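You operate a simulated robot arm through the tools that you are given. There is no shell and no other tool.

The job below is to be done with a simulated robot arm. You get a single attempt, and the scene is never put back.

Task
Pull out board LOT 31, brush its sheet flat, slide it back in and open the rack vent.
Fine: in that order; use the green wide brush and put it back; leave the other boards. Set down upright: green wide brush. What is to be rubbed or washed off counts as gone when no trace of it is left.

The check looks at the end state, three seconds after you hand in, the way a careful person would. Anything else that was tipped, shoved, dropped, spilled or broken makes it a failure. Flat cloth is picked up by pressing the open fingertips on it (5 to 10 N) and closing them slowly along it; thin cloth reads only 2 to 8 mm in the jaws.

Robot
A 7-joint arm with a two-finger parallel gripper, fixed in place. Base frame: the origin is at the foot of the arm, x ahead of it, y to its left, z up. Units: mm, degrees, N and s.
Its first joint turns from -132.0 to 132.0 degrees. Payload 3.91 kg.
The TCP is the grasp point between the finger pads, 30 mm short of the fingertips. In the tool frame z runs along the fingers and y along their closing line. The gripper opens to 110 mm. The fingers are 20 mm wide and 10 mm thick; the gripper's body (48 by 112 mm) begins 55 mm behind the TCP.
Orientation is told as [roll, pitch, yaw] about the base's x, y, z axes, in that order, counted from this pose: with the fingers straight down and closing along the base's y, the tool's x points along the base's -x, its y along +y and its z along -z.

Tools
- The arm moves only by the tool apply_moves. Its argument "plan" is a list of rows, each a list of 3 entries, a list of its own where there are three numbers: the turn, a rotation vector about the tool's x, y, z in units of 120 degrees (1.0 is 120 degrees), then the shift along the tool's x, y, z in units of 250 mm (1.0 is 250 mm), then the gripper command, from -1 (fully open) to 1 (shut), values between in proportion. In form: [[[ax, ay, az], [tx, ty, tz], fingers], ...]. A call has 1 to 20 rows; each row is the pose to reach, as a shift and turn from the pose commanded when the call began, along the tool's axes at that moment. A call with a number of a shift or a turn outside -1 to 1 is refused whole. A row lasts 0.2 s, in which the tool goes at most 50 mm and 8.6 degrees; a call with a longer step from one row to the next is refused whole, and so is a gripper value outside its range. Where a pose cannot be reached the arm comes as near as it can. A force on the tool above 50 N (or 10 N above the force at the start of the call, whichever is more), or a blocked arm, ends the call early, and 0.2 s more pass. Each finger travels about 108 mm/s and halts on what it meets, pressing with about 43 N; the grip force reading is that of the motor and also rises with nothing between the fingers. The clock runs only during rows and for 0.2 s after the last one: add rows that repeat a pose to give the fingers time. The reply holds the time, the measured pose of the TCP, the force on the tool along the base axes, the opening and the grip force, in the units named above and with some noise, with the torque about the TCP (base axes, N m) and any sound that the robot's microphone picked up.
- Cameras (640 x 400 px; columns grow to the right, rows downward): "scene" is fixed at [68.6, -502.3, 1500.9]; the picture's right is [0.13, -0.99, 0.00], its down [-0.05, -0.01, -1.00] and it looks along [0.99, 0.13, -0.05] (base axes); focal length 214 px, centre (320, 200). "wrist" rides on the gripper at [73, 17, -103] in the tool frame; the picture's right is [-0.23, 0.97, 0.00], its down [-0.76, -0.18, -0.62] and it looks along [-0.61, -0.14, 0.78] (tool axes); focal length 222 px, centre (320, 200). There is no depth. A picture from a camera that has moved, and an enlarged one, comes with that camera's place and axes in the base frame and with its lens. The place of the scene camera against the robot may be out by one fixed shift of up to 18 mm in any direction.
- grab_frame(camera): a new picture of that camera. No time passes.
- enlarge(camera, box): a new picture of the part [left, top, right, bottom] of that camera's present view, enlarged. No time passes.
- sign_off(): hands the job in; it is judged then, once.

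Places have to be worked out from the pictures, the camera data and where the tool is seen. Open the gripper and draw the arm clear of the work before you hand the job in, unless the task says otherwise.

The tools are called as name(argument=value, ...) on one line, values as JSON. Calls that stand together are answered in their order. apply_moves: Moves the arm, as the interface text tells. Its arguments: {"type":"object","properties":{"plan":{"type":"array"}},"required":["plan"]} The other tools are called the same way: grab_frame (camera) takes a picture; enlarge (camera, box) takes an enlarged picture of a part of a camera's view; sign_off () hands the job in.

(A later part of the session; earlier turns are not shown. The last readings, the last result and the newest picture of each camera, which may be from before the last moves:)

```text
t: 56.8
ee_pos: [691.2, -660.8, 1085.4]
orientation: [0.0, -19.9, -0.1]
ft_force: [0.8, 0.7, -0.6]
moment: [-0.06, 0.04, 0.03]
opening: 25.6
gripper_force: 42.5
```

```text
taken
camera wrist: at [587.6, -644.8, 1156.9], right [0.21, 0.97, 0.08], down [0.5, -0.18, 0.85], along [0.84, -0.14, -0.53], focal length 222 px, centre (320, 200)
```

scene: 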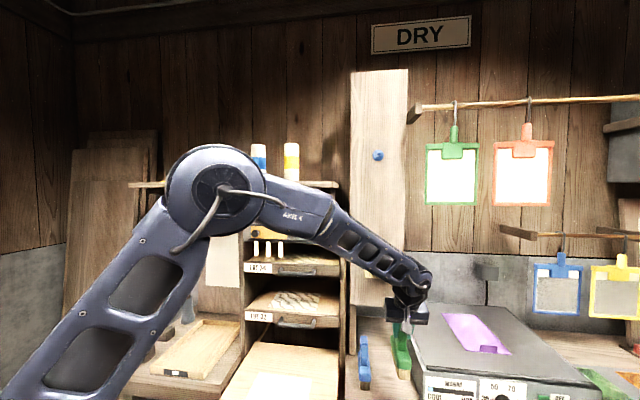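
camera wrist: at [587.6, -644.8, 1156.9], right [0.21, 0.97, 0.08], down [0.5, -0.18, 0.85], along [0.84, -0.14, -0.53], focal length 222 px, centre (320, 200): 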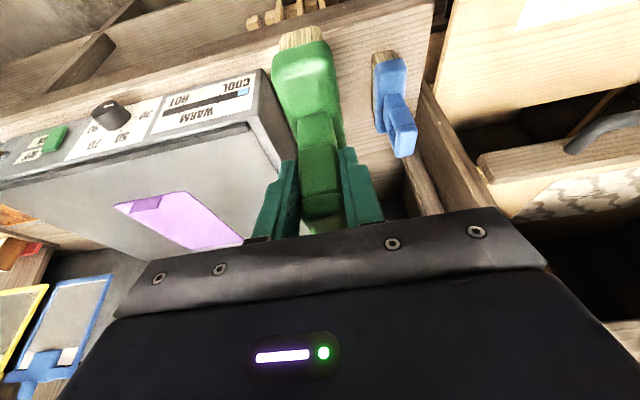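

Aligned with the brush's original row. I move forward over its spot and descend to ~20 mm above placing height.

apply_moves(plan=[[[0, 0, 0], [-0.106, 0, 0.0387], 1], [[0, 0, 0], [-0.212, 0, 0.0773], 1], [[0, 0, 0], [-0.3187, 0, 0.116], 1], [[0, 0, 0], [-0.4249, 0, 0.1546], 1], [[0, 0, 0], [-0.3893, 0, 0.2524], 1], [[0, 0, 0], [-0.3538, 0, 0.3501], 1], [[0, 0, 0], [-0.3182, 0, 0.4479], 1], [[0, 0, 0], [-0.2827, 0, 0.5456], 1], [[0, 0, 0], [-0.2471, 0, 0.6434], 1], [[0, 0, 0], [-0.2471, 0, 0.6434], 1]])

grab_frame(camera="wrist")

enlarge(camera="scene", box=[345, 300, 445, 400])

```text
t: 59.0
ee_pos: [804.3, -659.5, 953.2]
orientation: [-0.1, -19.9, -0.1]
ft_force: [-0.5, -0.5, -2.1]
moment: [0.0, 0.07, -0.01]
opening: 25.8
gripper_force: 43.0
```

```text
taken
camera wrist: at [701.2, -643.7, 1025.1], right [0.21, 0.97, 0.08], down [0.5, -0.18, 0.85], along [0.84, -0.14, -0.53], focal length 222 px, centre (320, 200)
```

wrist: 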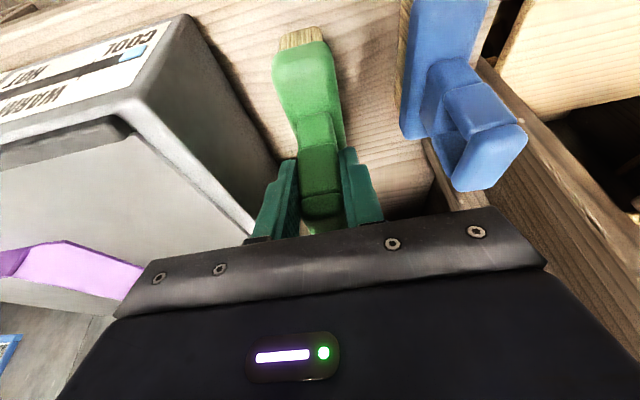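

```text
4.00 times, centred on (395, 350) of scene
camera zoom: at [68.6, -502.3, 1500.9], right [0.13, -0.99, 0.0], down [-0.05, -0.01, -1.0], along [0.99, 0.13, -0.05], focal length 858 px, centre (20, -400)
```

zoom: 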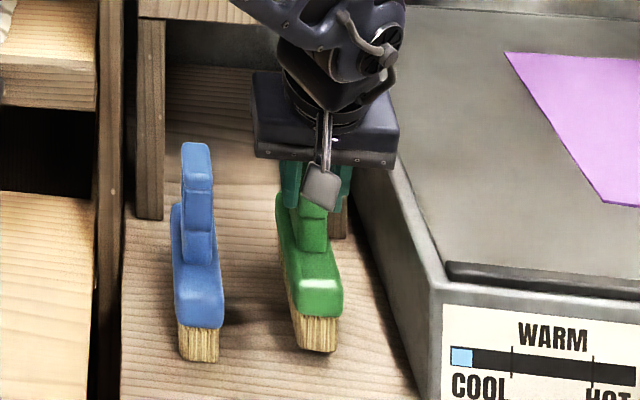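

About 20 mm above the original height, brush upright. I lower 15 mm, then finish in small steps watching the force.

apply_moves(plan=[[[0, 0, 0], [0.0068, 0, 0.0188], 1], [[0, 0, 0], [0.0137, 0, 0.0376], 1], [[0, 0, 0], [0.0205, 0, 0.0564], 1], [[0, 0, 0], [0.0205, 0, 0.0564], 1]])

apply_moves(plan=[[[0, 0, 0], [0.0027, 0, 0.0075], 1], [[0, 0, 0], [0.0041, 0, 0.0113], 1], [[0, 0, 0], [0.0041, 0, 0.0113], 1]])

```text
t: 60.0
ee_pos: [803.3, -660.9, 938.2]
orientation: [-0.1, -20.1, -0.1]
ft_force: [-0.2, 0.2, -2.1]
moment: [0.0, 0.09, -0.02]
opening: 25.6
gripper_force: 43.0
```

```text
t: 60.8
ee_pos: [803.8, -661.2, 935.2]
orientation: [0.1, -20.0, 0.0]
ft_force: [-0.6, -0.1, -1.3]
moment: [0.02, 0.05, 0.02]
opening: 25.8
gripper_force: 43.4
```

No contact yet at 935. I lower another 1.5 mm.

apply_moves(plan=[[[0, 0, 0], [0.001, 0, 0.0028], 1], [[0, 0, 0], [0.002, 0, 0.0056], 1], [[0, 0, 0], [0.002, 0, 0.0056], 1]])

```text
t: 61.6
ee_pos: [803.7, -661.1, 934.3]
orientation: [-0.1, -20.0, -0.1]
ft_force: [0.1, 0.2, -1.4]
moment: [0.03, 0.03, 0.02]
opening: 25.7
gripper_force: 43.0
```

Still only the brush's weight. I lower another 1.5 mm.

apply_moves(plan=[[[0, 0, 0], [0.001, 0, 0.0028], 1], [[0, 0, 0], [0.002, 0, 0.0056], 1], [[0, 0, 0], [0.002, 0, 0.0056], 1]])

```text
t: 62.4
ee_pos: [805.3, -661.0, 932.2]
orientation: [0.0, -19.9, 0.0]
ft_force: [-1.0, 0.3, -1.0]
moment: [0.02, 0.02, 0.02]
opening: 25.8
gripper_force: 42.5
```

No clear contact at 932. One more millimetre.

apply_moves(plan=[[[0, 0, 0], [0.0007, 0, 0.0019], 1], [[0, 0, 0], [0.0014, 0, 0.0038], 1], [[0, 0, 0], [0.0014, 0, 0.0038], 1]])

enlarge(camera="scene", box=[370, 330, 430, 400])

```text
t: 63.2
ee_pos: [804.6, -661.2, 931.4]
orientation: [0.0, -20.0, -0.1]
ft_force: [-0.1, 1.0, -2.2]
moment: [0.04, 0.07, -0.03]
opening: 25.8
gripper_force: 42.7
```

```text
5.71 times, centred on (400, 365) of scene
camera zoom: at [68.6, -502.3, 1500.9], right [0.13, -0.99, 0.0], down [-0.05, -0.01, -1.0], along [0.99, 0.13, -0.05], focal length 1226 px, centre (-137, -743)
```

zoom: 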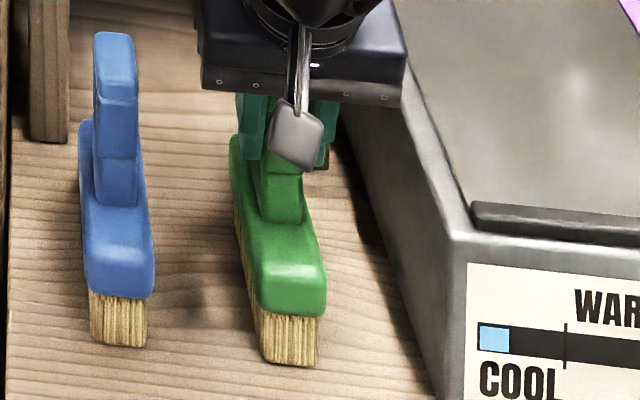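

The gap is nearly closed; the brush probably slid up a couple of mm in the grip during the firm contact. I continue down in 1 mm rows and read again.

apply_moves(plan=[[[0, 0, 0], [0.0007, 0, 0.0019], 1], [[0, 0, 0], [0.0014, 0, 0.0038], 1], [[0, 0, 0], [0.0014, 0, 0.0038], 1]])

apply_moves(plan=[[[0, 0, 0], [0.0007, 0, 0.0019], 1], [[0, 0, 0], [0.0014, 0, 0.0038], 1], [[0, 0, 0], [0.0014, 0, 0.0038], 1]])

```text
t: 64.0
ee_pos: [804.8, -661.0, 931.8]
orientation: [0.0, -19.9, -0.1]
ft_force: [-0.7, 1.3, 2.8]
moment: [0.08, -0.08, 0.04]
opening: 25.8
gripper_force: 43.4
```

```text
t: 64.8
ee_pos: [803.9, -661.4, 931.2]
orientation: [-0.1, -20.1, -0.1]
ft_force: [-1.0, 0.7, 16.1]
moment: [0.15, 0.49, 0.02]
opening: 25.6
gripper_force: 42.9
```

Contact (16 N). I ease back 1 mm to a few newtons and open the fingers slowly.

apply_moves(plan=[[[0, 0, 0], [-0.0012, 0, -0.0034], 1], [[0, 0, 0], [-0.0012, 0, -0.0034], 0.8], [[0, 0, 0], [-0.0012, 0, -0.0034], 0.55], [[0, 0, 0], [-0.0012, 0, -0.0034], 0.4], [[0, 0, 0], [-0.0012, 0, -0.0034], 0.2], [[0, 0, 0], [-0.0012, 0, -0.0034], 0.0], [[0, 0, 0], [-0.0012, 0, -0.0034], 0.0]])

enlarge(camera="scene", box=[370, 330, 430, 400])

grab_frame(camera="wrist")

```text
t: 66.4
ee_pos: [803.9, -660.0, 930.6]
orientation: [0.0, -20.0, 0.0]
ft_force: [-0.4, -0.4, -0.5]
moment: [-0.02, 0.01, -0.02]
opening: 55.1
gripper_force: 0.1
```

```text
5.71 times, centred on (400, 365) of scene
camera zoom: at [68.6, -502.3, 1500.9], right [0.13, -0.99, 0.0], down [-0.05, -0.01, -1.0], along [0.99, 0.13, -0.05], focal length 1226 px, centre (-137, -743)
```

zoom: 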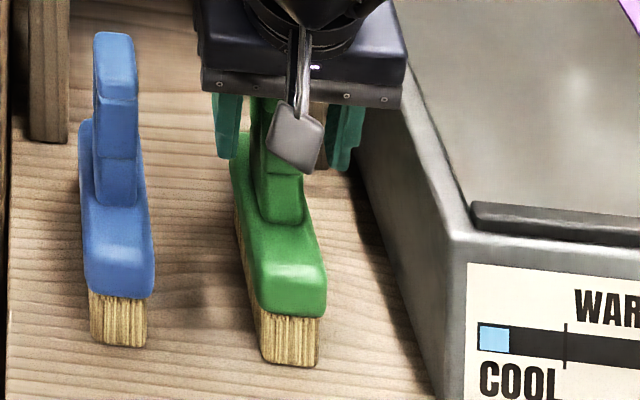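

```text
taken
camera wrist: at [701.0, -645.2, 1002.5], right [0.21, 0.97, 0.08], down [0.5, -0.18, 0.85], along [0.84, -0.14, -0.53], focal length 222 px, centre (320, 200)
```

wrist: 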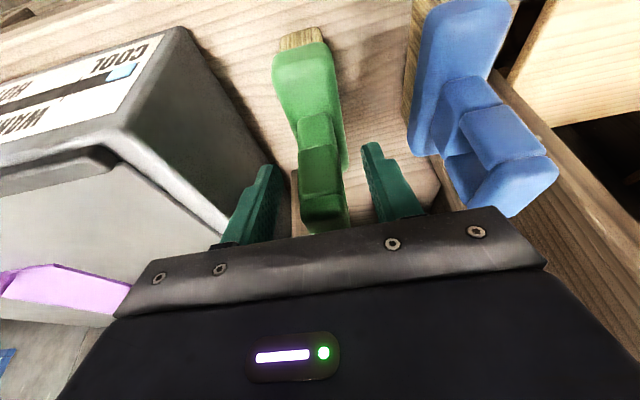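

The brush stands upright and free. I lift straight up off it.

apply_moves(plan=[[[0, 0, 0], [-0.0274, 0, -0.0752], 0], [[0, 0, 0], [-0.0547, 0, -0.1504], 0], [[0, 0, 0], [-0.1, 0, -0.274], 0], [[0, 0, 0], [-0.15, 0, -0.412], 0], [[0, 0, 0], [-0.2, 0, -0.55], 0], [[0, 0, 0], [-0.2326, 0, -0.6392], 0]])

grab_frame(camera="scene")

enlarge(camera="scene", box=[345, 320, 445, 400])

```text
t: 67.8
ee_pos: [805.2, -660.7, 1101.1]
orientation: [0.0, -20.0, 0.0]
ft_force: [-0.1, -0.3, -0.5]
moment: [-0.02, 0.01, -0.02]
opening: 55.0
gripper_force: 0.1
```

```text
taken
```

scene: 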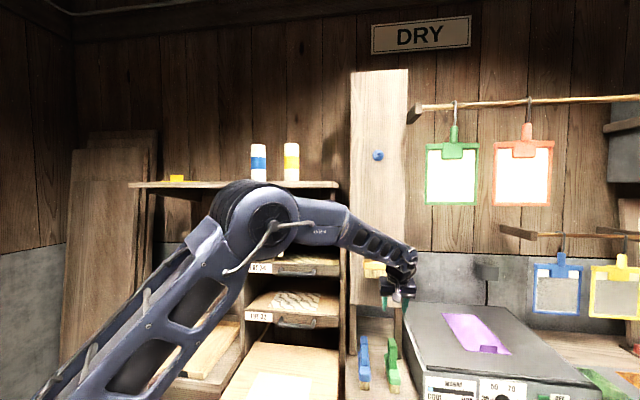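

```text
5.00 times, centred on (395, 360) of scene
camera zoom: at [68.6, -502.3, 1500.9], right [0.13, -0.99, 0.0], down [-0.05, -0.01, -1.0], along [0.99, 0.13, -0.05], focal length 1072 px, centre (-55, -600)
```

zoom: 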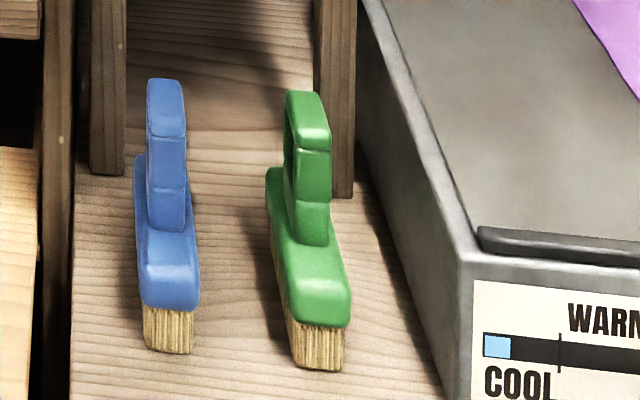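

The green brush stands back in its place, upright beside the blue one. Next I withdraw from the plank area and bring the tool in front of the rack to re-grip the LOT 31 handle.

apply_moves(plan=[[[0, 0, 0], [0.15, 0, -0.05], 0], [[0, 0.02, 0], [0.3, 0.02, -0.1], 0], [[0, 0.05, 0], [0.45, 0.08, -0.12], 0], [[0, 0.08, 0], [0.6, 0.18, -0.12], -0.3], [[0, 0.11, 0], [0.72, 0.3, -0.1], -0.6], [[0, 0.14, 0], [0.83, 0.42, -0.08], -1], [[0, 0.1667, 0], [0.9, 0.52, -0.06], -1], [[0, 0.1667, 0], [0.942, 0.6, -0.045], -1]])

grab_frame(camera="wrist")

grab_frame(camera="scene")

```text
t: 69.6
ee_pos: [579.5, -510.4, 1031.8]
orientation: [0.0, 0.0, -0.1]
ft_force: [0.3, -0.5, -0.4]
moment: [0.04, 0.03, -0.01]
opening: 110.2
gripper_force: 0.0
```

```text
taken
camera wrist: at [507.2, -495.2, 1133.8], right [0.23, 0.97, 0.0], down [0.76, -0.18, 0.62], along [0.61, -0.14, -0.78], focal length 222 px, centre (320, 200)
```

wrist: 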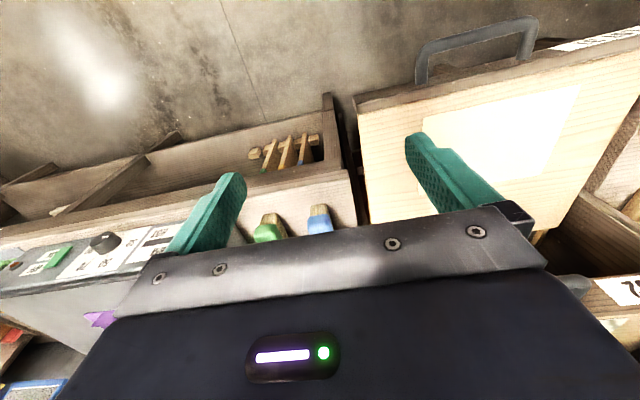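

```text
taken
```

scene: 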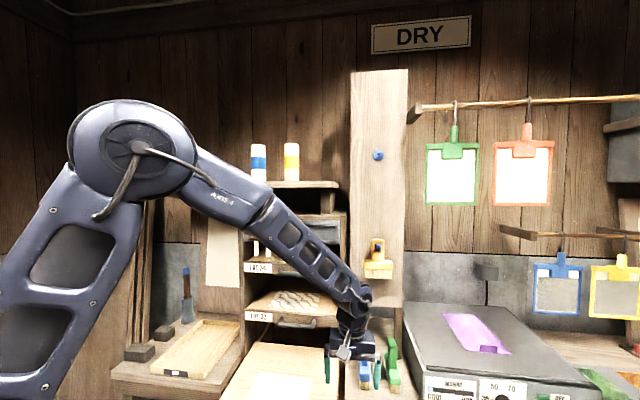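

The handle bar reads at x≈566, as expected, and the sheet looks clean. I rotate the tool to the forward-pointing pose to the right of the handle while descending to its height.

apply_moves(plan=[[[-0.0385, -0.0385, 0.0385], [0.04, 0, 0.03], -1], [[-0.077, -0.077, 0.077], [0.08, 0, 0.07], -1], [[-0.1155, -0.1155, 0.1155], [0.12, 0, 0.12], -1], [[-0.154, -0.154, 0.154], [0.16, 0, 0.18], -1], [[-0.1925, -0.1925, 0.1925], [0.16, 0, 0.25], -1], [[-0.231, -0.231, 0.231], [0.16, 0, 0.32], -1], [[-0.2694, -0.2694, 0.2694], [0.16, 0, 0.39], -1], [[-0.3079, -0.3079, 0.3079], [0.16, 0, 0.46], -1], [[-0.3464, -0.3464, 0.3464], [0.16, 0, 0.53], -1], [[-0.3849, -0.3849, 0.3849], [0.16, 0, 0.6], -1], [[-0.4234, -0.4234, 0.4234], [0.16, 0, 0.67], -1], [[-0.4619, -0.4619, 0.4619], [0.16, 0.01, 0.74], -1], [[-0.5004, -0.5004, 0.5004], [0.16, 0.02, 0.81], -1], [[-0.5389, -0.5389, 0.5389], [0.16, 0.03, 0.88], -1], [[-0.5774, -0.5774, 0.5774], [0.16, 0.04, 0.96], -1]])

grab_frame(camera="wrist")

grab_frame(camera="scene")

```text
t: 72.8
ee_pos: [539.3, -501.0, 790.0]
orientation: [90.1, 0.1, -90.1]
ft_force: [-0.1, 0.0, 0.4]
moment: [0.01, 0.04, 0.03]
opening: 110.2
gripper_force: 0.1
```

```text
taken
camera wrist: at [436.3, -429.0, 807.2], right [0.0, -0.23, 0.97], down [-0.62, -0.76, -0.18], along [0.78, -0.61, -0.14], focal length 222 px, centre (320, 200)
```

wrist: 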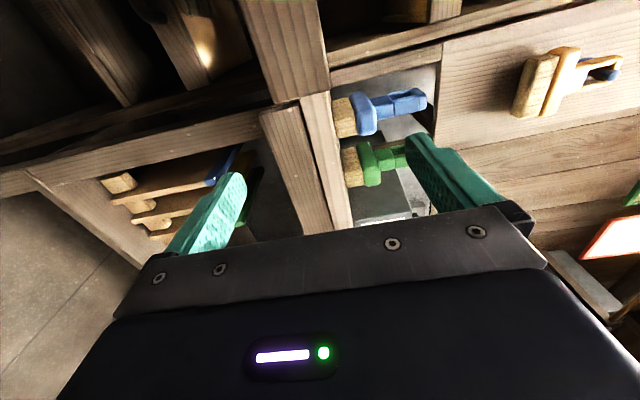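

```text
taken
```

scene: 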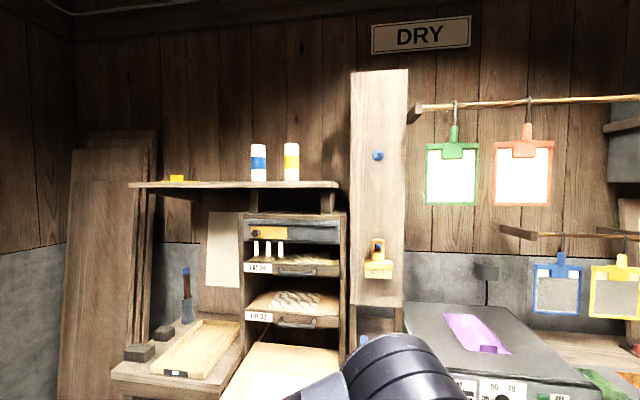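

The tool is beside the handle at the right height, fingers open ±55 mm above and below the bar level. I slide in +y so the fingers straddle the bar.

apply_moves(plan=[[[0, 0, 0], [0.1, -0.004, 0], -1], [[0, 0, 0], [0.22, -0.008, 0], -1], [[0, 0, 0], [0.34, -0.012, 0], -1], [[0, 0, 0], [0.46, -0.012, 0], -1], [[0, 0, 0], [0.58, -0.012, 0], -1], [[0, 0, 0], [0.69, -0.012, 0], -1], [[0, 0, 0], [0.78, -0.012, 0], -1]])

grab_frame(camera="wrist")

```text
t: 74.4
ee_pos: [540.8, -310.6, 787.6]
orientation: [90.2, -0.4, -90.2]
ft_force: [-0.3, -1.4, -0.4]
moment: [-0.01, 0.03, 0.03]
opening: 109.9
gripper_force: 0.0
```

```text
taken
camera wrist: at [437.9, -238.8, 802.9], right [0.0, -0.22, 0.98], down [-0.63, -0.76, -0.17], along [0.78, -0.61, -0.13], focal length 222 px, centre (320, 200)
```

wrist: 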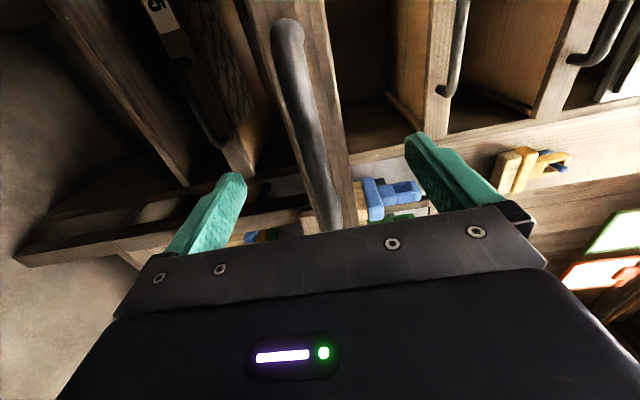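

The bar lies between the fingers. I advance 17 mm to the earlier grip depth and close on the bar.

apply_moves(plan=[[[0, 0, 0], [0.009, 0, 0.034], -1], [[0, 0, 0], [0.018, 0, 0.068], -0.5], [[0, 0, 0], [0.018, 0, 0.068], 0], [[0, 0, 0], [0.018, 0, 0.068], 0.45], [[0, 0, 0], [0.018, 0, 0.068], 0.7], [[0, 0, 0], [0.018, 0, 0.068], 0.85], [[0, 0, 0], [0.018, 0, 0.068], 1], [[0, 0, 0], [0.018, 0, 0.068], 1], [[0, 0, 0], [0.018, 0, 0.068], 1]])

grab_frame(camera="wrist")

```text
t: 76.4
ee_pos: [557.0, -300.2, 785.5]
orientation: [89.9, 0.0, -90.1]
ft_force: [-1.3, 0.3, -7.4]
moment: [-0.11, 0.02, 0.77]
opening: 15.6
gripper_force: 45.1
stopped in row 9: the force on the tool passed its limit at 51 N (the readings are from after the stop); the commanded pose is now the measured one
```

```text
taken
camera wrist: at [453.1, -229.0, 803.2], right [0.0, -0.23, 0.97], down [-0.62, -0.76, -0.18], along [0.78, -0.61, -0.15], focal length 222 px, centre (320, 200)
```

wrist: 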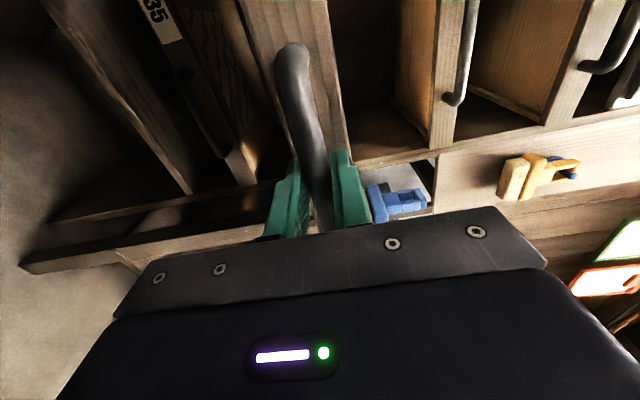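

The handle is gripped again (15.6 mm); a brief grip-alignment force has relaxed to 7 N. I push the board back in, first 200 mm.

apply_moves(plan=[[[0, 0, 0], [0, 0, 0.03], 1], [[0, 0, 0], [0, 0, 0.09], 1], [[0, 0, 0], [0, 0, 0.17], 1], [[0, 0, 0], [0, 0, 0.25], 1], [[0, 0, 0], [0, 0, 0.33], 1], [[0, 0, 0], [0, 0, 0.41], 1], [[0, 0, 0], [0, 0, 0.49], 1], [[0, 0, 0], [0, 0, 0.57], 1], [[0, 0, 0], [0, 0, 0.65], 1], [[0, 0, 0], [0, 0, 0.73], 1], [[0, 0, 0], [0, 0, 0.8], 1]])

grab_frame(camera="wrist")

grab_frame(camera="scene")

```text
t: 78.8
ee_pos: [756.2, -300.8, 786.1]
orientation: [89.8, -0.1, -90.0]
ft_force: [0.5, -8.9, -2.2]
moment: [-0.11, 0.02, -0.13]
opening: 15.7
gripper_force: 45.2
```

```text
taken
camera wrist: at [653.8, -228.8, 802.9], right [0.0, -0.23, 0.97], down [-0.62, -0.76, -0.18], along [0.78, -0.61, -0.14], focal length 222 px, centre (320, 200)
```

wrist: 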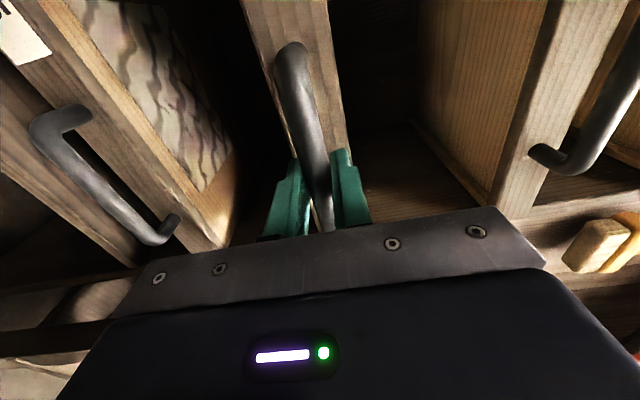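

```text
taken
```

scene: 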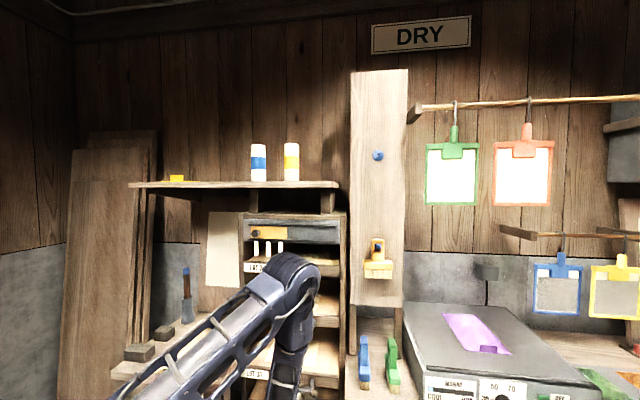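

Sliding smoothly. I push the remaining ~49 mm, slowing for the last part to feel the end stop.

apply_moves(plan=[[[0, 0, 0], [0, 0, 0.04], 1], [[0, 0, 0], [0, 0, 0.08], 1], [[0, 0, 0], [0, 0, 0.12], 1], [[0, 0, 0], [0, 0, 0.15], 1], [[0, 0, 0], [0, 0, 0.165], 1], [[0, 0, 0], [0, 0, 0.18], 1], [[0, 0, 0], [0, 0, 0.19], 1], [[0, 0, 0], [0, 0, 0.196], 1], [[0, 0, 0], [0, 0, 0.196], 1]])

grab_frame(camera="wrist")

enlarge(camera="scene", box=[220, 290, 360, 400])

```text
t: 80.8
ee_pos: [805.5, -300.3, 786.1]
orientation: [89.8, 0.0, -89.9]
ft_force: [-6.4, -6.1, 13.2]
moment: [-0.12, -0.11, 0.56]
opening: 16.0
gripper_force: 45.0
```

```text
taken
camera wrist: at [702.0, -229.0, 803.0], right [0.0, -0.23, 0.97], down [-0.62, -0.76, -0.18], along [0.78, -0.61, -0.14], focal length 222 px, centre (320, 200)
```

wrist: 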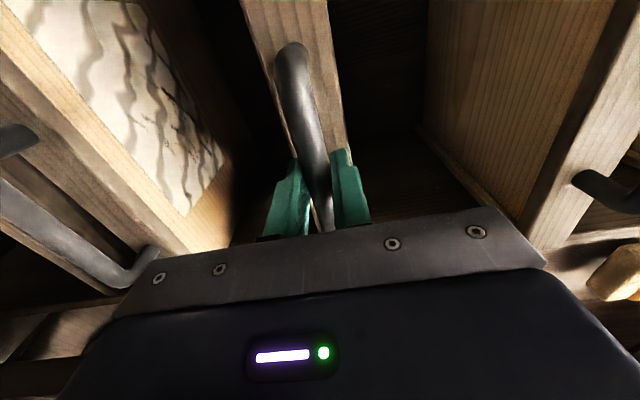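

```text
3.64 times, centred on (290, 345) of scene
camera zoom: at [68.6, -502.3, 1500.9], right [0.13, -0.99, 0.0], down [-0.05, -0.01, -1.0], along [0.99, 0.13, -0.05], focal length 780 px, centre (429, -327)
```

zoom: 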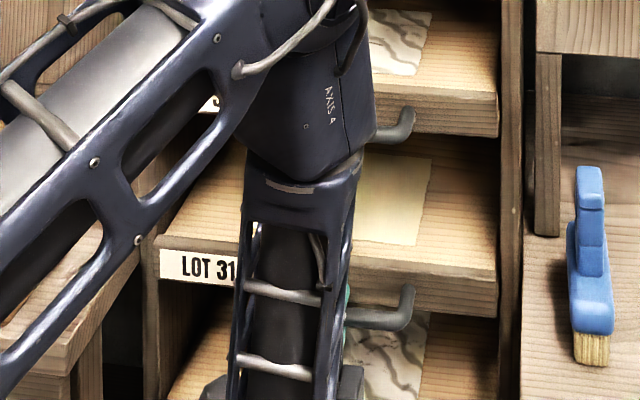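

The board is back at about its original position (TCP 805.5 vs 806.2 originally) with a small reaction. I press 2 mm more to confirm it's against its stop.

apply_moves(plan=[[[0, 0, 0], [0, 0, 0.004], 1], [[0, 0, 0], [0, 0, 0.008], 1], [[0, 0, 0], [0, 0, 0.008], 1]])

```text
t: 81.6
ee_pos: [805.4, -300.8, 786.9]
orientation: [89.8, 0.1, -90.0]
ft_force: [-37.6, -0.8, 16.0]
moment: [-0.12, -0.17, -0.04]
opening: 16.0
gripper_force: 44.8
```

The force rises to 38 N without movement: the board is fully home at its stop. I relax the push and release the handle.

apply_moves(plan=[[[0, 0, 0], [0, 0, -0.008], 1], [[0, 0, 0], [0, 0, -0.008], 0.8], [[0, 0, 0], [0, 0, -0.008], 0.5], [[0, 0, 0], [0, 0, -0.008], 0.0], [[0, 0, 0], [0, 0, -0.008], -0.5], [[0, 0, 0], [0, 0, -0.008], -0.5]])

grab_frame(camera="wrist")

```text
t: 83.0
ee_pos: [805.4, -300.3, 785.8]
orientation: [89.8, 0.1, -90.1]
ft_force: [-0.5, 0.4, 0.4]
moment: [0.01, 0.02, 0.03]
opening: 82.5
gripper_force: 0.1
```

```text
taken
camera wrist: at [702.2, -229.0, 802.9], right [0.0, -0.23, 0.97], down [-0.62, -0.76, -0.18], along [0.78, -0.61, -0.14], focal length 222 px, centre (320, 200)
```

wrist: 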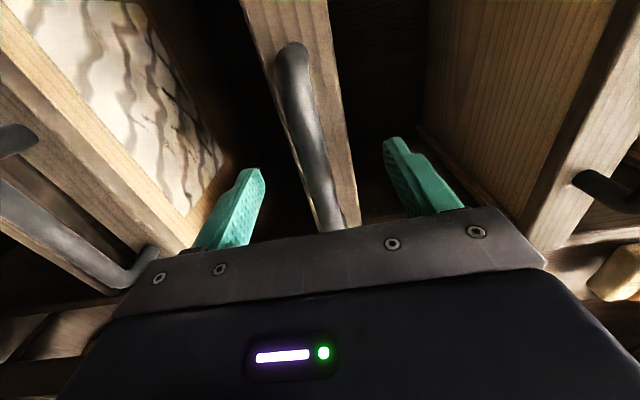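

Released cleanly. I back straight off the handle, then will rise toward the vent slide (knob estimated near y≈-135, z≈1335).

apply_moves(plan=[[[0, 0, 0], [0, 0, -0.1], -0.5], [[0, 0, 0], [0, 0, -0.22], -0.5], [[0, 0, 0], [0, 0, -0.34], -0.5], [[0, 0, 0], [0, 0, -0.44], -0.2], [[0, 0, 0], [0, 0.15, -0.44], 0.2], [[0, 0, 0], [0, 0.32, -0.44], 0.6], [[0, 0, 0], [0, 0.49, -0.44], 1], [[0, 0, 0], [0, 0.66, -0.44], 1], [[0, 0, 0], [0, 0.83, -0.44], 1], [[0, 0, 0], [0, 1.0, -0.44], 1]])

grab_frame(camera="wrist")

grab_frame(camera="scene")

```text
t: 85.2
ee_pos: [696.0, -301.5, 1036.2]
orientation: [89.6, 0.1, -89.9]
ft_force: [0.1, -0.5, 0.2]
moment: [0.0, -0.05, 0.03]
opening: 0.0
gripper_force: 37.6
```

```text
taken
camera wrist: at [592.3, -230.3, 1052.8], right [0.0, -0.23, 0.97], down [-0.62, -0.76, -0.18], along [0.78, -0.61, -0.15], focal length 222 px, centre (320, 200)
```

wrist: 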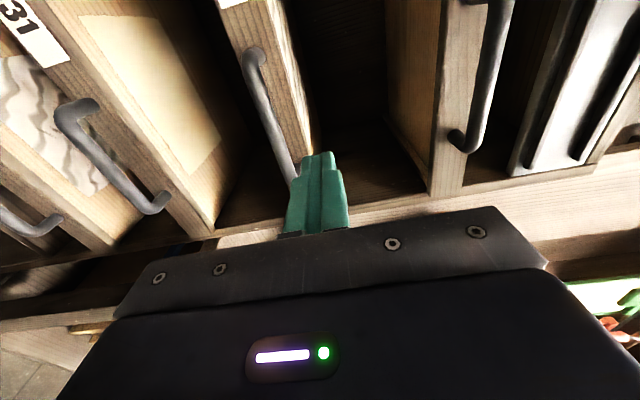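

```text
taken
```

scene: 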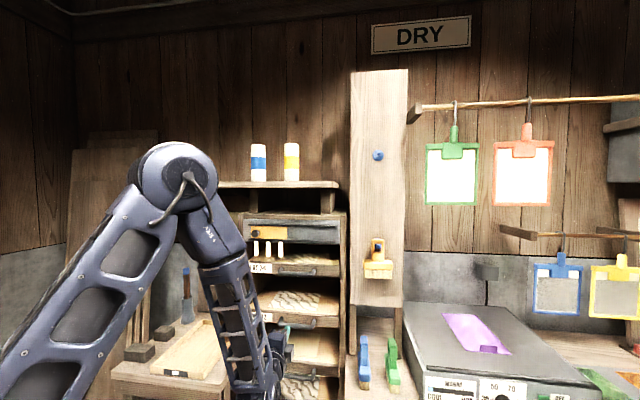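

All boards are in line and LOT 31's sheet is clean. I rise and shift left toward the vent knob with closed fingers, keeping the tips ~60 mm in front of everything.

apply_moves(plan=[[[0, 0, 0], [0.08, 0.12, 0.02], 1], [[0, 0, 0], [0.18, 0.26, 0.04], 1], [[0, 0, 0], [0.28, 0.4, 0.06], 1], [[0, 0, 0], [0.38, 0.54, 0.08], 1], [[0, 0, 0], [0.48, 0.68, 0.1], 1], [[0, 0, 0], [0.58, 0.82, 0.1], 1], [[0, 0, 0], [0.66, 0.94, 0.1], 1], [[0, 0, 0], [0.7, 1.0, 0.1], 1]])

grab_frame(camera="wrist")

grab_frame(camera="scene")

```text
t: 87.2
ee_pos: [716.7, 2.7, 1285.7]
orientation: [89.6, 0.1, -77.3]
ft_force: [-0.6, -1.1, -0.2]
moment: [-0.02, -0.01, 0.07]
opening: 0.1
gripper_force: 37.8
out of reach, approached as far as the arm can: row 6
stopped in row 8: the arm was blocked; the commanded pose is now the measured one
```

```text
taken
camera wrist: at [600.7, 49.9, 1303.0], right [0.05, -0.22, 0.97], down [-0.44, -0.88, -0.18], along [0.9, -0.42, -0.15], focal length 222 px, centre (320, 200)
```

wrist: 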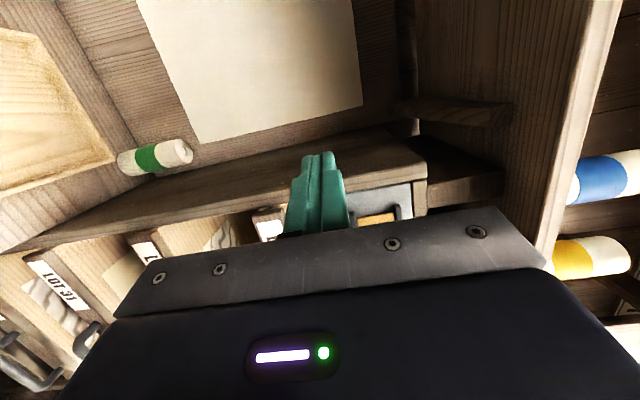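

```text
taken
```

scene: 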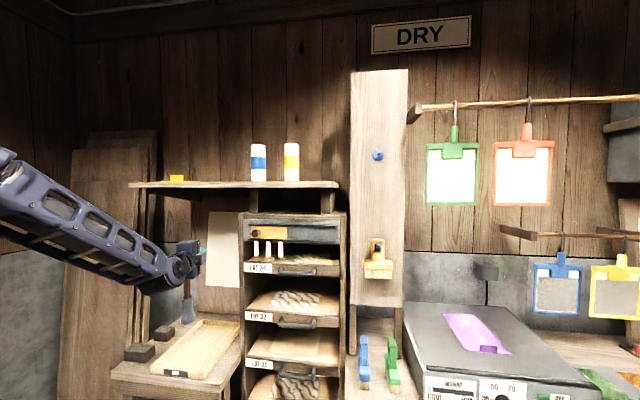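

The arm took an unexpected swing to y≈3 with a yaw change and reported being blocked (forces are near zero now). I inspect the surroundings carefully before moving further.

enlarge(camera="scene", box=[100, 220, 260, 400])

enlarge(camera="scene", box=[0, 110, 210, 320])

enlarge(camera="scene", box=[220, 190, 360, 400])

```text
2.22 times, centred on (180, 310) of scene
camera zoom: at [68.6, -502.3, 1500.9], right [0.13, -0.99, 0.0], down [-0.05, -0.01, -1.0], along [0.99, 0.13, -0.05], focal length 477 px, centre (631, -44)
```

zoom: 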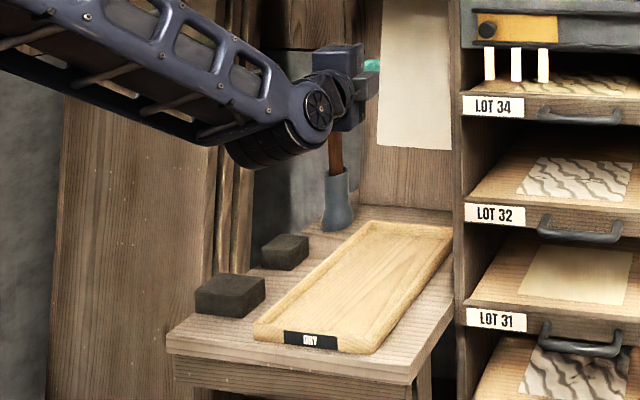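

```text
1.90 times, centred on (105, 215) of scene
camera zoom: at [68.6, -502.3, 1500.9], right [0.13, -0.99, 0.0], down [-0.05, -0.01, -1.0], along [0.99, 0.13, -0.05], focal length 408 px, centre (730, 171)
```

zoom: 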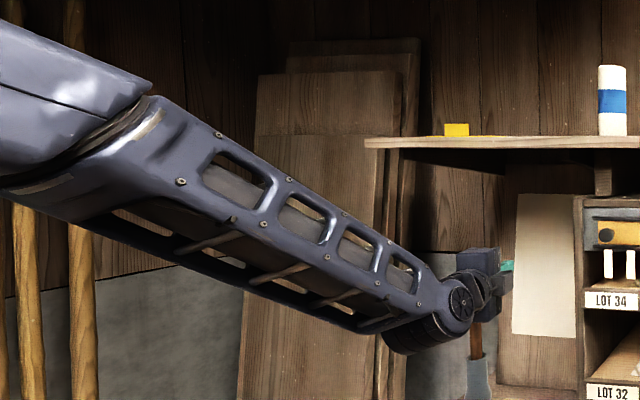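

```text
1.90 times, centred on (290, 295) of scene
camera zoom: at [68.6, -502.3, 1500.9], right [0.13, -0.99, 0.0], down [-0.05, -0.01, -1.0], along [0.99, 0.13, -0.05], focal length 408 px, centre (377, 19)
```

zoom: 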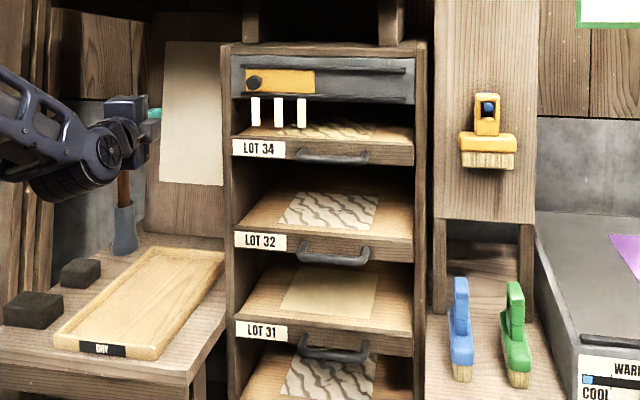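

Nothing was touched — everything is in place; the horizontal sideways pose simply ran into a joint/reach limit. I leave it by retreating toward the known-good region while turning the tool to a forward-down (45°) pose, fingers closing along y.

apply_moves(plan=[[[0.0262, 0.015, -0.0474], [-0.03, 0.03, -0.04], 1], [[0.0523, 0.03, -0.0948], [-0.06, 0.06, -0.08], 1], [[0.0785, 0.045, -0.1422], [-0.1, 0.1, -0.13], 1], [[0.1047, 0.06, -0.1896], [-0.14, 0.14, -0.18], 1], [[0.1309, 0.075, -0.237], [-0.18, 0.18, -0.23], 1], [[0.157, 0.09, -0.2844], [-0.22, 0.22, -0.28], 1], [[0.1832, 0.105, -0.3318], [-0.26, 0.26, -0.33], 1], [[0.2094, 0.12, -0.3793], [-0.3, 0.3, -0.38], 1], [[0.2356, 0.135, -0.4267], [-0.34, 0.34, -0.43], 1], [[0.2617, 0.1501, -0.4741], [-0.38, 0.37, -0.47], 1], [[0.2879, 0.1651, -0.5215], [-0.42, 0.4, -0.51], 1], [[0.3141, 0.1802, -0.5689], [-0.45, 0.43, -0.55], 1], [[0.3402, 0.1952, -0.6163], [-0.475, 0.45, -0.575], 1], [[0.3664, 0.2102, -0.6637], [-0.493, 0.46, -0.592], 1]])

grab_frame(camera="wrist")

grab_frame(camera="scene")

```text
t: 90.2
ee_pos: [599.2, -149.3, 1401.8]
orientation: [-0.1, -44.7, -0.1]
ft_force: [-0.4, 0.9, -0.7]
moment: [0.0, -0.01, -0.01]
opening: 0.1
gripper_force: 37.3
```

```text
taken
camera wrist: at [476.0, -134.1, 1423.7], right [0.16, 0.97, 0.16], down [0.1, -0.18, 0.98], along [0.98, -0.15, -0.13], focal length 222 px, centre (320, 200)
```

wrist: 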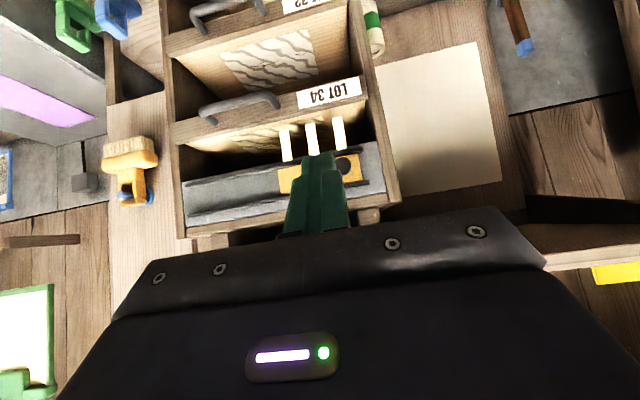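

```text
taken
```

scene: 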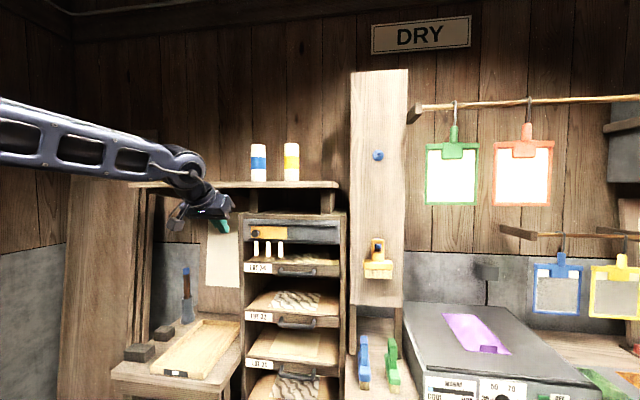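

Good pose now, and the wrist camera sees the vent. I zoom in on the slide.

enlarge(camera="wrist", box=[170, 100, 410, 250])

enlarge(camera="scene", box=[235, 205, 350, 275])

```text
2.67 times, centred on (290, 175) of wrist
camera zoom: at [476.0, -134.1, 1423.7], right [0.16, 0.97, 0.16], down [0.1, -0.18, 0.98], along [0.98, -0.15, -0.13], focal length 592 px, centre (400, 267)
```

zoom: 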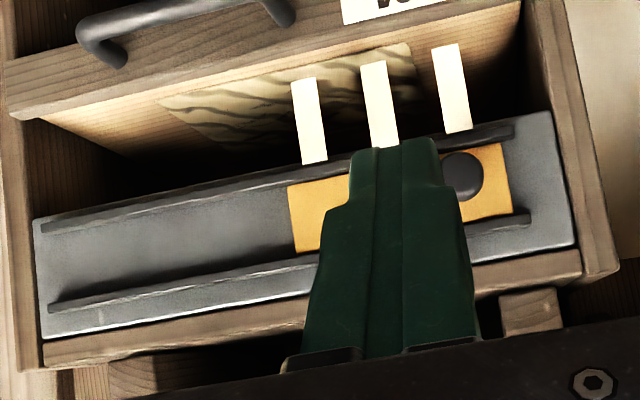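

```text
5.57 times, centred on (292, 240) of scene
camera zoom: at [68.6, -502.3, 1500.9], right [0.13, -0.99, 0.0], down [-0.05, -0.01, -1.0], along [0.99, 0.13, -0.05], focal length 1194 px, centre (473, -23)
```

zoom: 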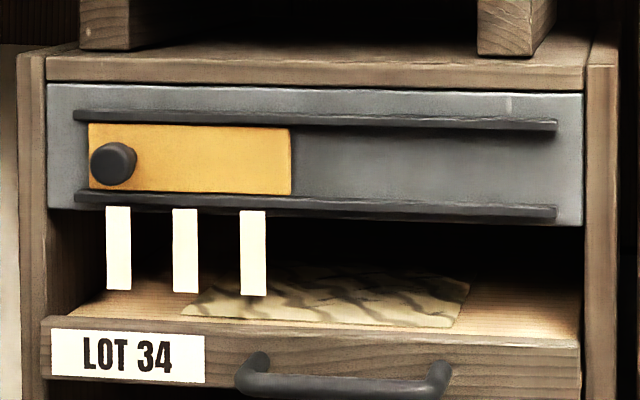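

The knob tip triangulates to about (816, -141, 1334), radius ≈14 mm. I move the closed fingers to a staging point left of and in front of the knob.

apply_moves(plan=[[[0, 0, 0], [-0.08, 0.04, 0.09], 1], [[0, 0, 0], [-0.16, 0.08, 0.18], 1], [[0, 0, 0], [-0.24, 0.12, 0.27], 1], [[0, 0, 0], [-0.32, 0.16, 0.36], 1], [[0, 0, 0], [-0.396, 0.196, 0.4525], 1], [[0, 0, 0], [-0.396, 0.196, 0.4525], 1]])

grab_frame(camera="wrist")

enlarge(camera="scene", box=[215, 180, 350, 275])

```text
t: 91.6
ee_pos: [750.4, -101.2, 1390.5]
orientation: [0.2, -44.8, -0.2]
ft_force: [0.0, -0.8, 0.6]
moment: [0.01, 0.03, 0.03]
opening: 0.4
gripper_force: 37.4
```

```text
taken
camera wrist: at [626.7, -85.4, 1412.2], right [0.16, 0.97, 0.16], down [0.1, -0.18, 0.98], along [0.98, -0.14, -0.13], focal length 222 px, centre (320, 200)
```

wrist: 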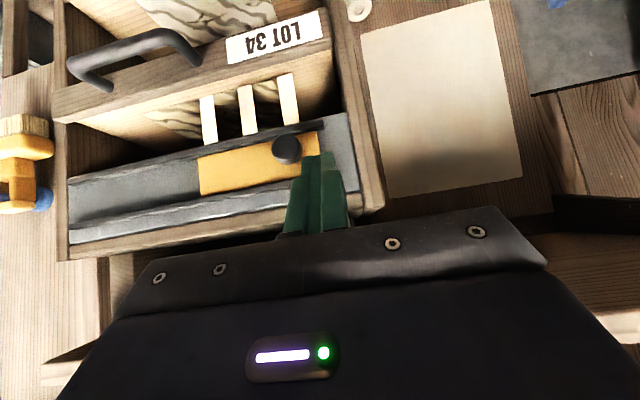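

```text
4.21 times, centred on (282, 228) of scene
camera zoom: at [68.6, -502.3, 1500.9], right [0.13, -0.99, 0.0], down [-0.05, -0.01, -1.0], along [0.99, 0.13, -0.05], focal length 903 px, centre (478, 84)
```

zoom: 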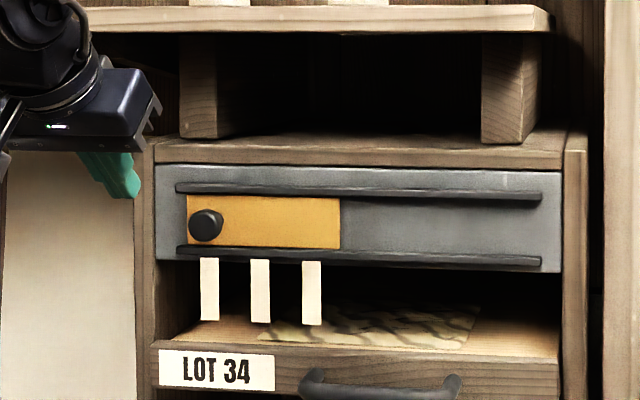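

Knob tip refined to about (820, -139, 1333); its left edge is near y≈-125, and my fingers are at y -91…-111. I bring the fingertips down-forward beside the knob.

apply_moves(plan=[[[0, 0, 0], [-0.0085, -0.002, 0.0623], 1], [[0, 0, 0], [-0.017, -0.004, 0.1245], 1], [[0, 0, 0], [-0.0255, -0.006, 0.187], 1], [[0, 0, 0], [-0.034, -0.008, 0.249], 1], [[0, 0, 0], [-0.034, -0.008, 0.249], 1]])

enlarge(camera="wrist", box=[150, 60, 430, 240])

enlarge(camera="scene", box=[215, 180, 350, 275])

```text
t: 92.8
ee_pos: [799.7, -103.2, 1352.1]
orientation: [0.0, -44.7, -0.4]
ft_force: [-0.3, 0.5, 0.4]
moment: [0.04, -0.01, -0.01]
opening: 0.0
gripper_force: 37.7
```

```text
2.22 times, centred on (290, 150) of wrist
camera zoom: at [676.2, -87.6, 1374.5], right [0.16, 0.97, 0.16], down [0.1, -0.18, 0.98], along [0.98, -0.14, -0.13], focal length 494 px, centre (387, 311)
```

zoom: 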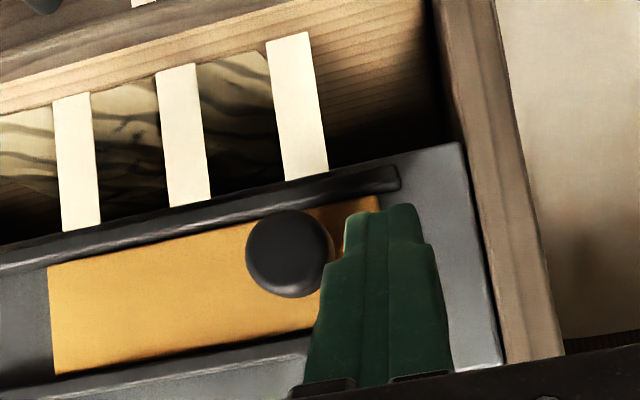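

```text
4.21 times, centred on (282, 228) of scene
camera zoom: at [68.6, -502.3, 1500.9], right [0.13, -0.99, 0.0], down [-0.05, -0.01, -1.0], along [0.99, 0.13, -0.05], focal length 903 px, centre (478, 84)
```

zoom: 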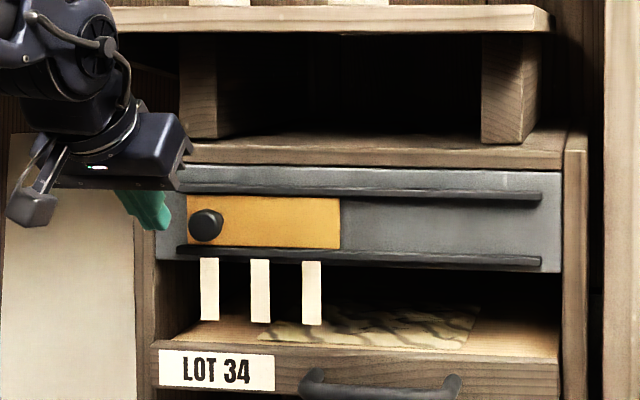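

The plate face is at x≈861, so the knob sticks out ~35 mm and there is room. I advance 15 mm and lower 9 mm to overlap the knob's side, then start pushing toward -y slowly.

apply_moves(plan=[[[0, 0, 0], [-0.0085, 0, 0.034], 1], [[0, 0, 0], [-0.017, 0, 0.068], 1], [[0, 0, 0], [-0.017, -0.02, 0.068], 1], [[0, 0, 0], [-0.017, -0.04, 0.068], 1], [[0, 0, 0], [-0.017, -0.06, 0.068], 1], [[0, 0, 0], [-0.017, -0.08, 0.068], 1], [[0, 0, 0], [-0.017, -0.1, 0.068], 1]])

enlarge(camera="wrist", box=[150, 60, 430, 240])

enlarge(camera="scene", box=[215, 180, 350, 275])

```text
t: 94.4
ee_pos: [815.7, -129.0, 1342.7]
orientation: [0.1, -44.8, -0.2]
ft_force: [0.2, 1.1, 0.5]
moment: [0.01, -0.02, -0.01]
opening: 0.0
gripper_force: 37.6
```

```text
2.22 times, centred on (290, 150) of wrist
camera zoom: at [690.9, -112.9, 1365.2], right [0.17, 0.97, 0.16], down [0.1, -0.18, 0.98], along [0.98, -0.15, -0.13], focal length 494 px, centre (387, 311)
```

zoom: 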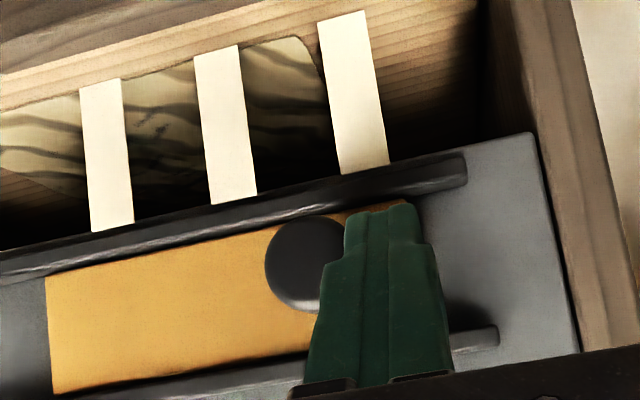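

```text
4.21 times, centred on (282, 228) of scene
camera zoom: at [68.6, -502.3, 1500.9], right [0.13, -0.99, 0.0], down [-0.05, -0.01, -1.0], along [0.99, 0.13, -0.05], focal length 903 px, centre (478, 84)
```

zoom: 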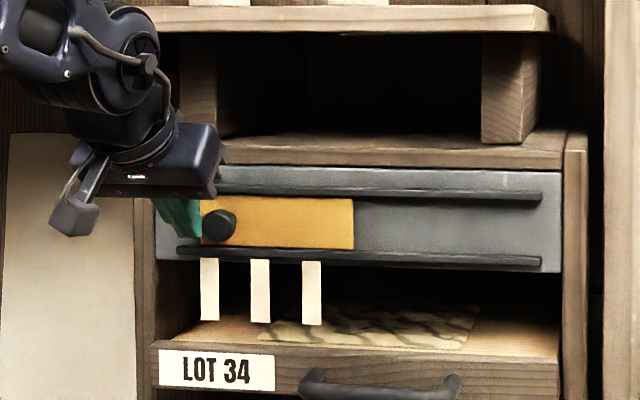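

The plate is moving right with almost no resistance. I keep pushing the knob along the rails.

apply_moves(plan=[[[0, 0, 0], [0, -0.05, 0], 1], [[0, 0, 0], [0, -0.1, 0], 1], [[0, 0, 0], [0, -0.15, 0], 1], [[0, 0, 0], [0, -0.2, 0], 1], [[0, 0, 0], [0, -0.25, 0], 1], [[0, 0, 0], [0, -0.3, 0], 1], [[0, 0, 0], [0, -0.35, 0], 1], [[0, 0, 0], [0, -0.4, 0], 1], [[0, 0, 0], [0, -0.45, 0], 1], [[0, 0, 0], [0, -0.5, 0], 1]])

enlarge(camera="wrist", box=[150, 60, 430, 240])

enlarge(camera="scene", box=[215, 180, 350, 275])

```text
t: 96.6
ee_pos: [814.3, -254.8, 1343.0]
orientation: [0.1, -44.7, -0.4]
ft_force: [0.1, 0.4, -0.1]
moment: [0.0, 0.0, 0.02]
opening: 0.0
gripper_force: 37.8
```

```text
2.22 times, centred on (290, 150) of wrist
camera zoom: at [690.3, -238.7, 1365.5], right [0.17, 0.97, 0.16], down [0.1, -0.18, 0.98], along [0.98, -0.15, -0.13], focal length 494 px, centre (387, 311)
```

zoom: 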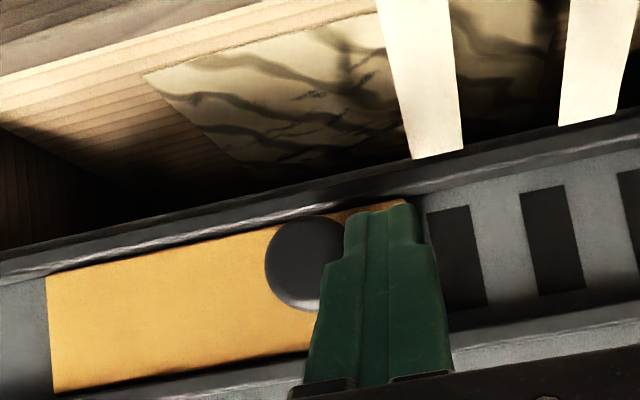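

```text
4.21 times, centred on (282, 228) of scene
camera zoom: at [68.6, -502.3, 1500.9], right [0.13, -0.99, 0.0], down [-0.05, -0.01, -1.0], along [0.99, 0.13, -0.05], focal length 903 px, centre (478, 84)
```

zoom: 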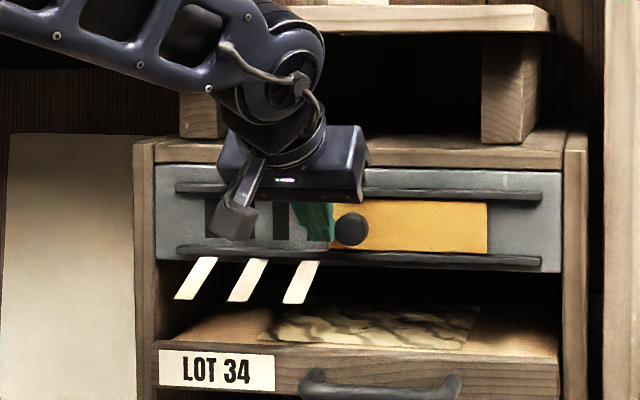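

The slots are being uncovered and the paper strips now lift in the airflow. I push on slowly to the end stop so it's fully open.

apply_moves(plan=[[[0, 0, 0], [0, -0.03, 0], 1], [[0, 0, 0], [0, -0.06, 0], 1], [[0, 0, 0], [0, -0.09, 0], 1], [[0, 0, 0], [0, -0.12, 0], 1], [[0, 0, 0], [0, -0.14, 0], 1], [[0, 0, 0], [0, -0.16, 0], 1]])

enlarge(camera="wrist", box=[150, 60, 430, 240])

enlarge(camera="scene", box=[215, 180, 350, 275])

```text
t: 97.4
ee_pos: [815.5, -267.5, 1342.9]
orientation: [0.4, -44.6, 0.3]
ft_force: [-8.1, 17.3, 4.9]
moment: [0.2, 0.0, 0.35]
opening: 0.1
gripper_force: 38.2
stopped in row 4: the force on the tool passed its limit at 59 N (the readings are from after the stop); the commanded pose is now the measured one
```

```text
2.22 times, centred on (290, 150) of wrist
camera zoom: at [691.0, -252.3, 1365.8], right [0.15, 0.97, 0.16], down [0.11, -0.18, 0.98], along [0.98, -0.13, -0.13], focal length 494 px, centre (387, 311)
```

zoom: 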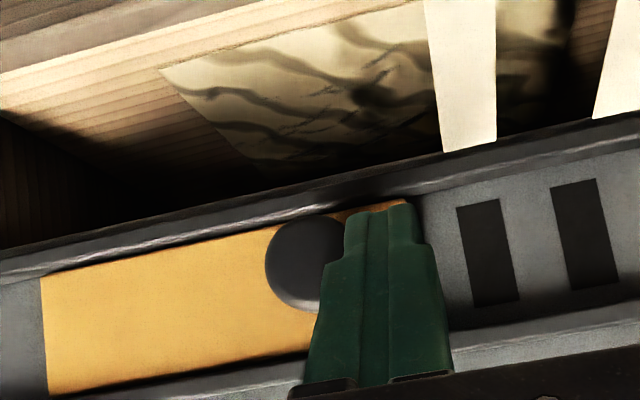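

```text
4.21 times, centred on (282, 228) of scene
camera zoom: at [68.6, -502.3, 1500.9], right [0.13, -0.99, 0.0], down [-0.05, -0.01, -1.0], along [0.99, 0.13, -0.05], focal length 903 px, centre (478, 84)
```

zoom: 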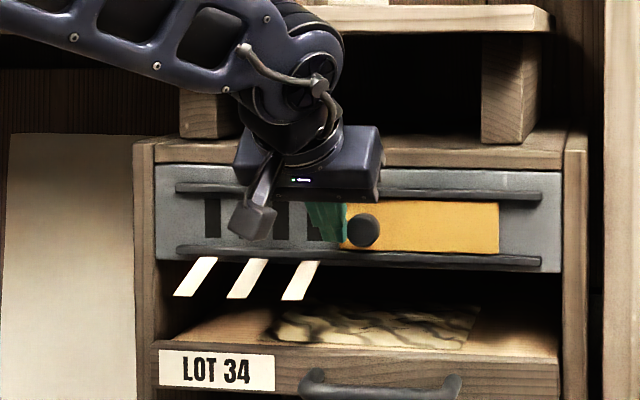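

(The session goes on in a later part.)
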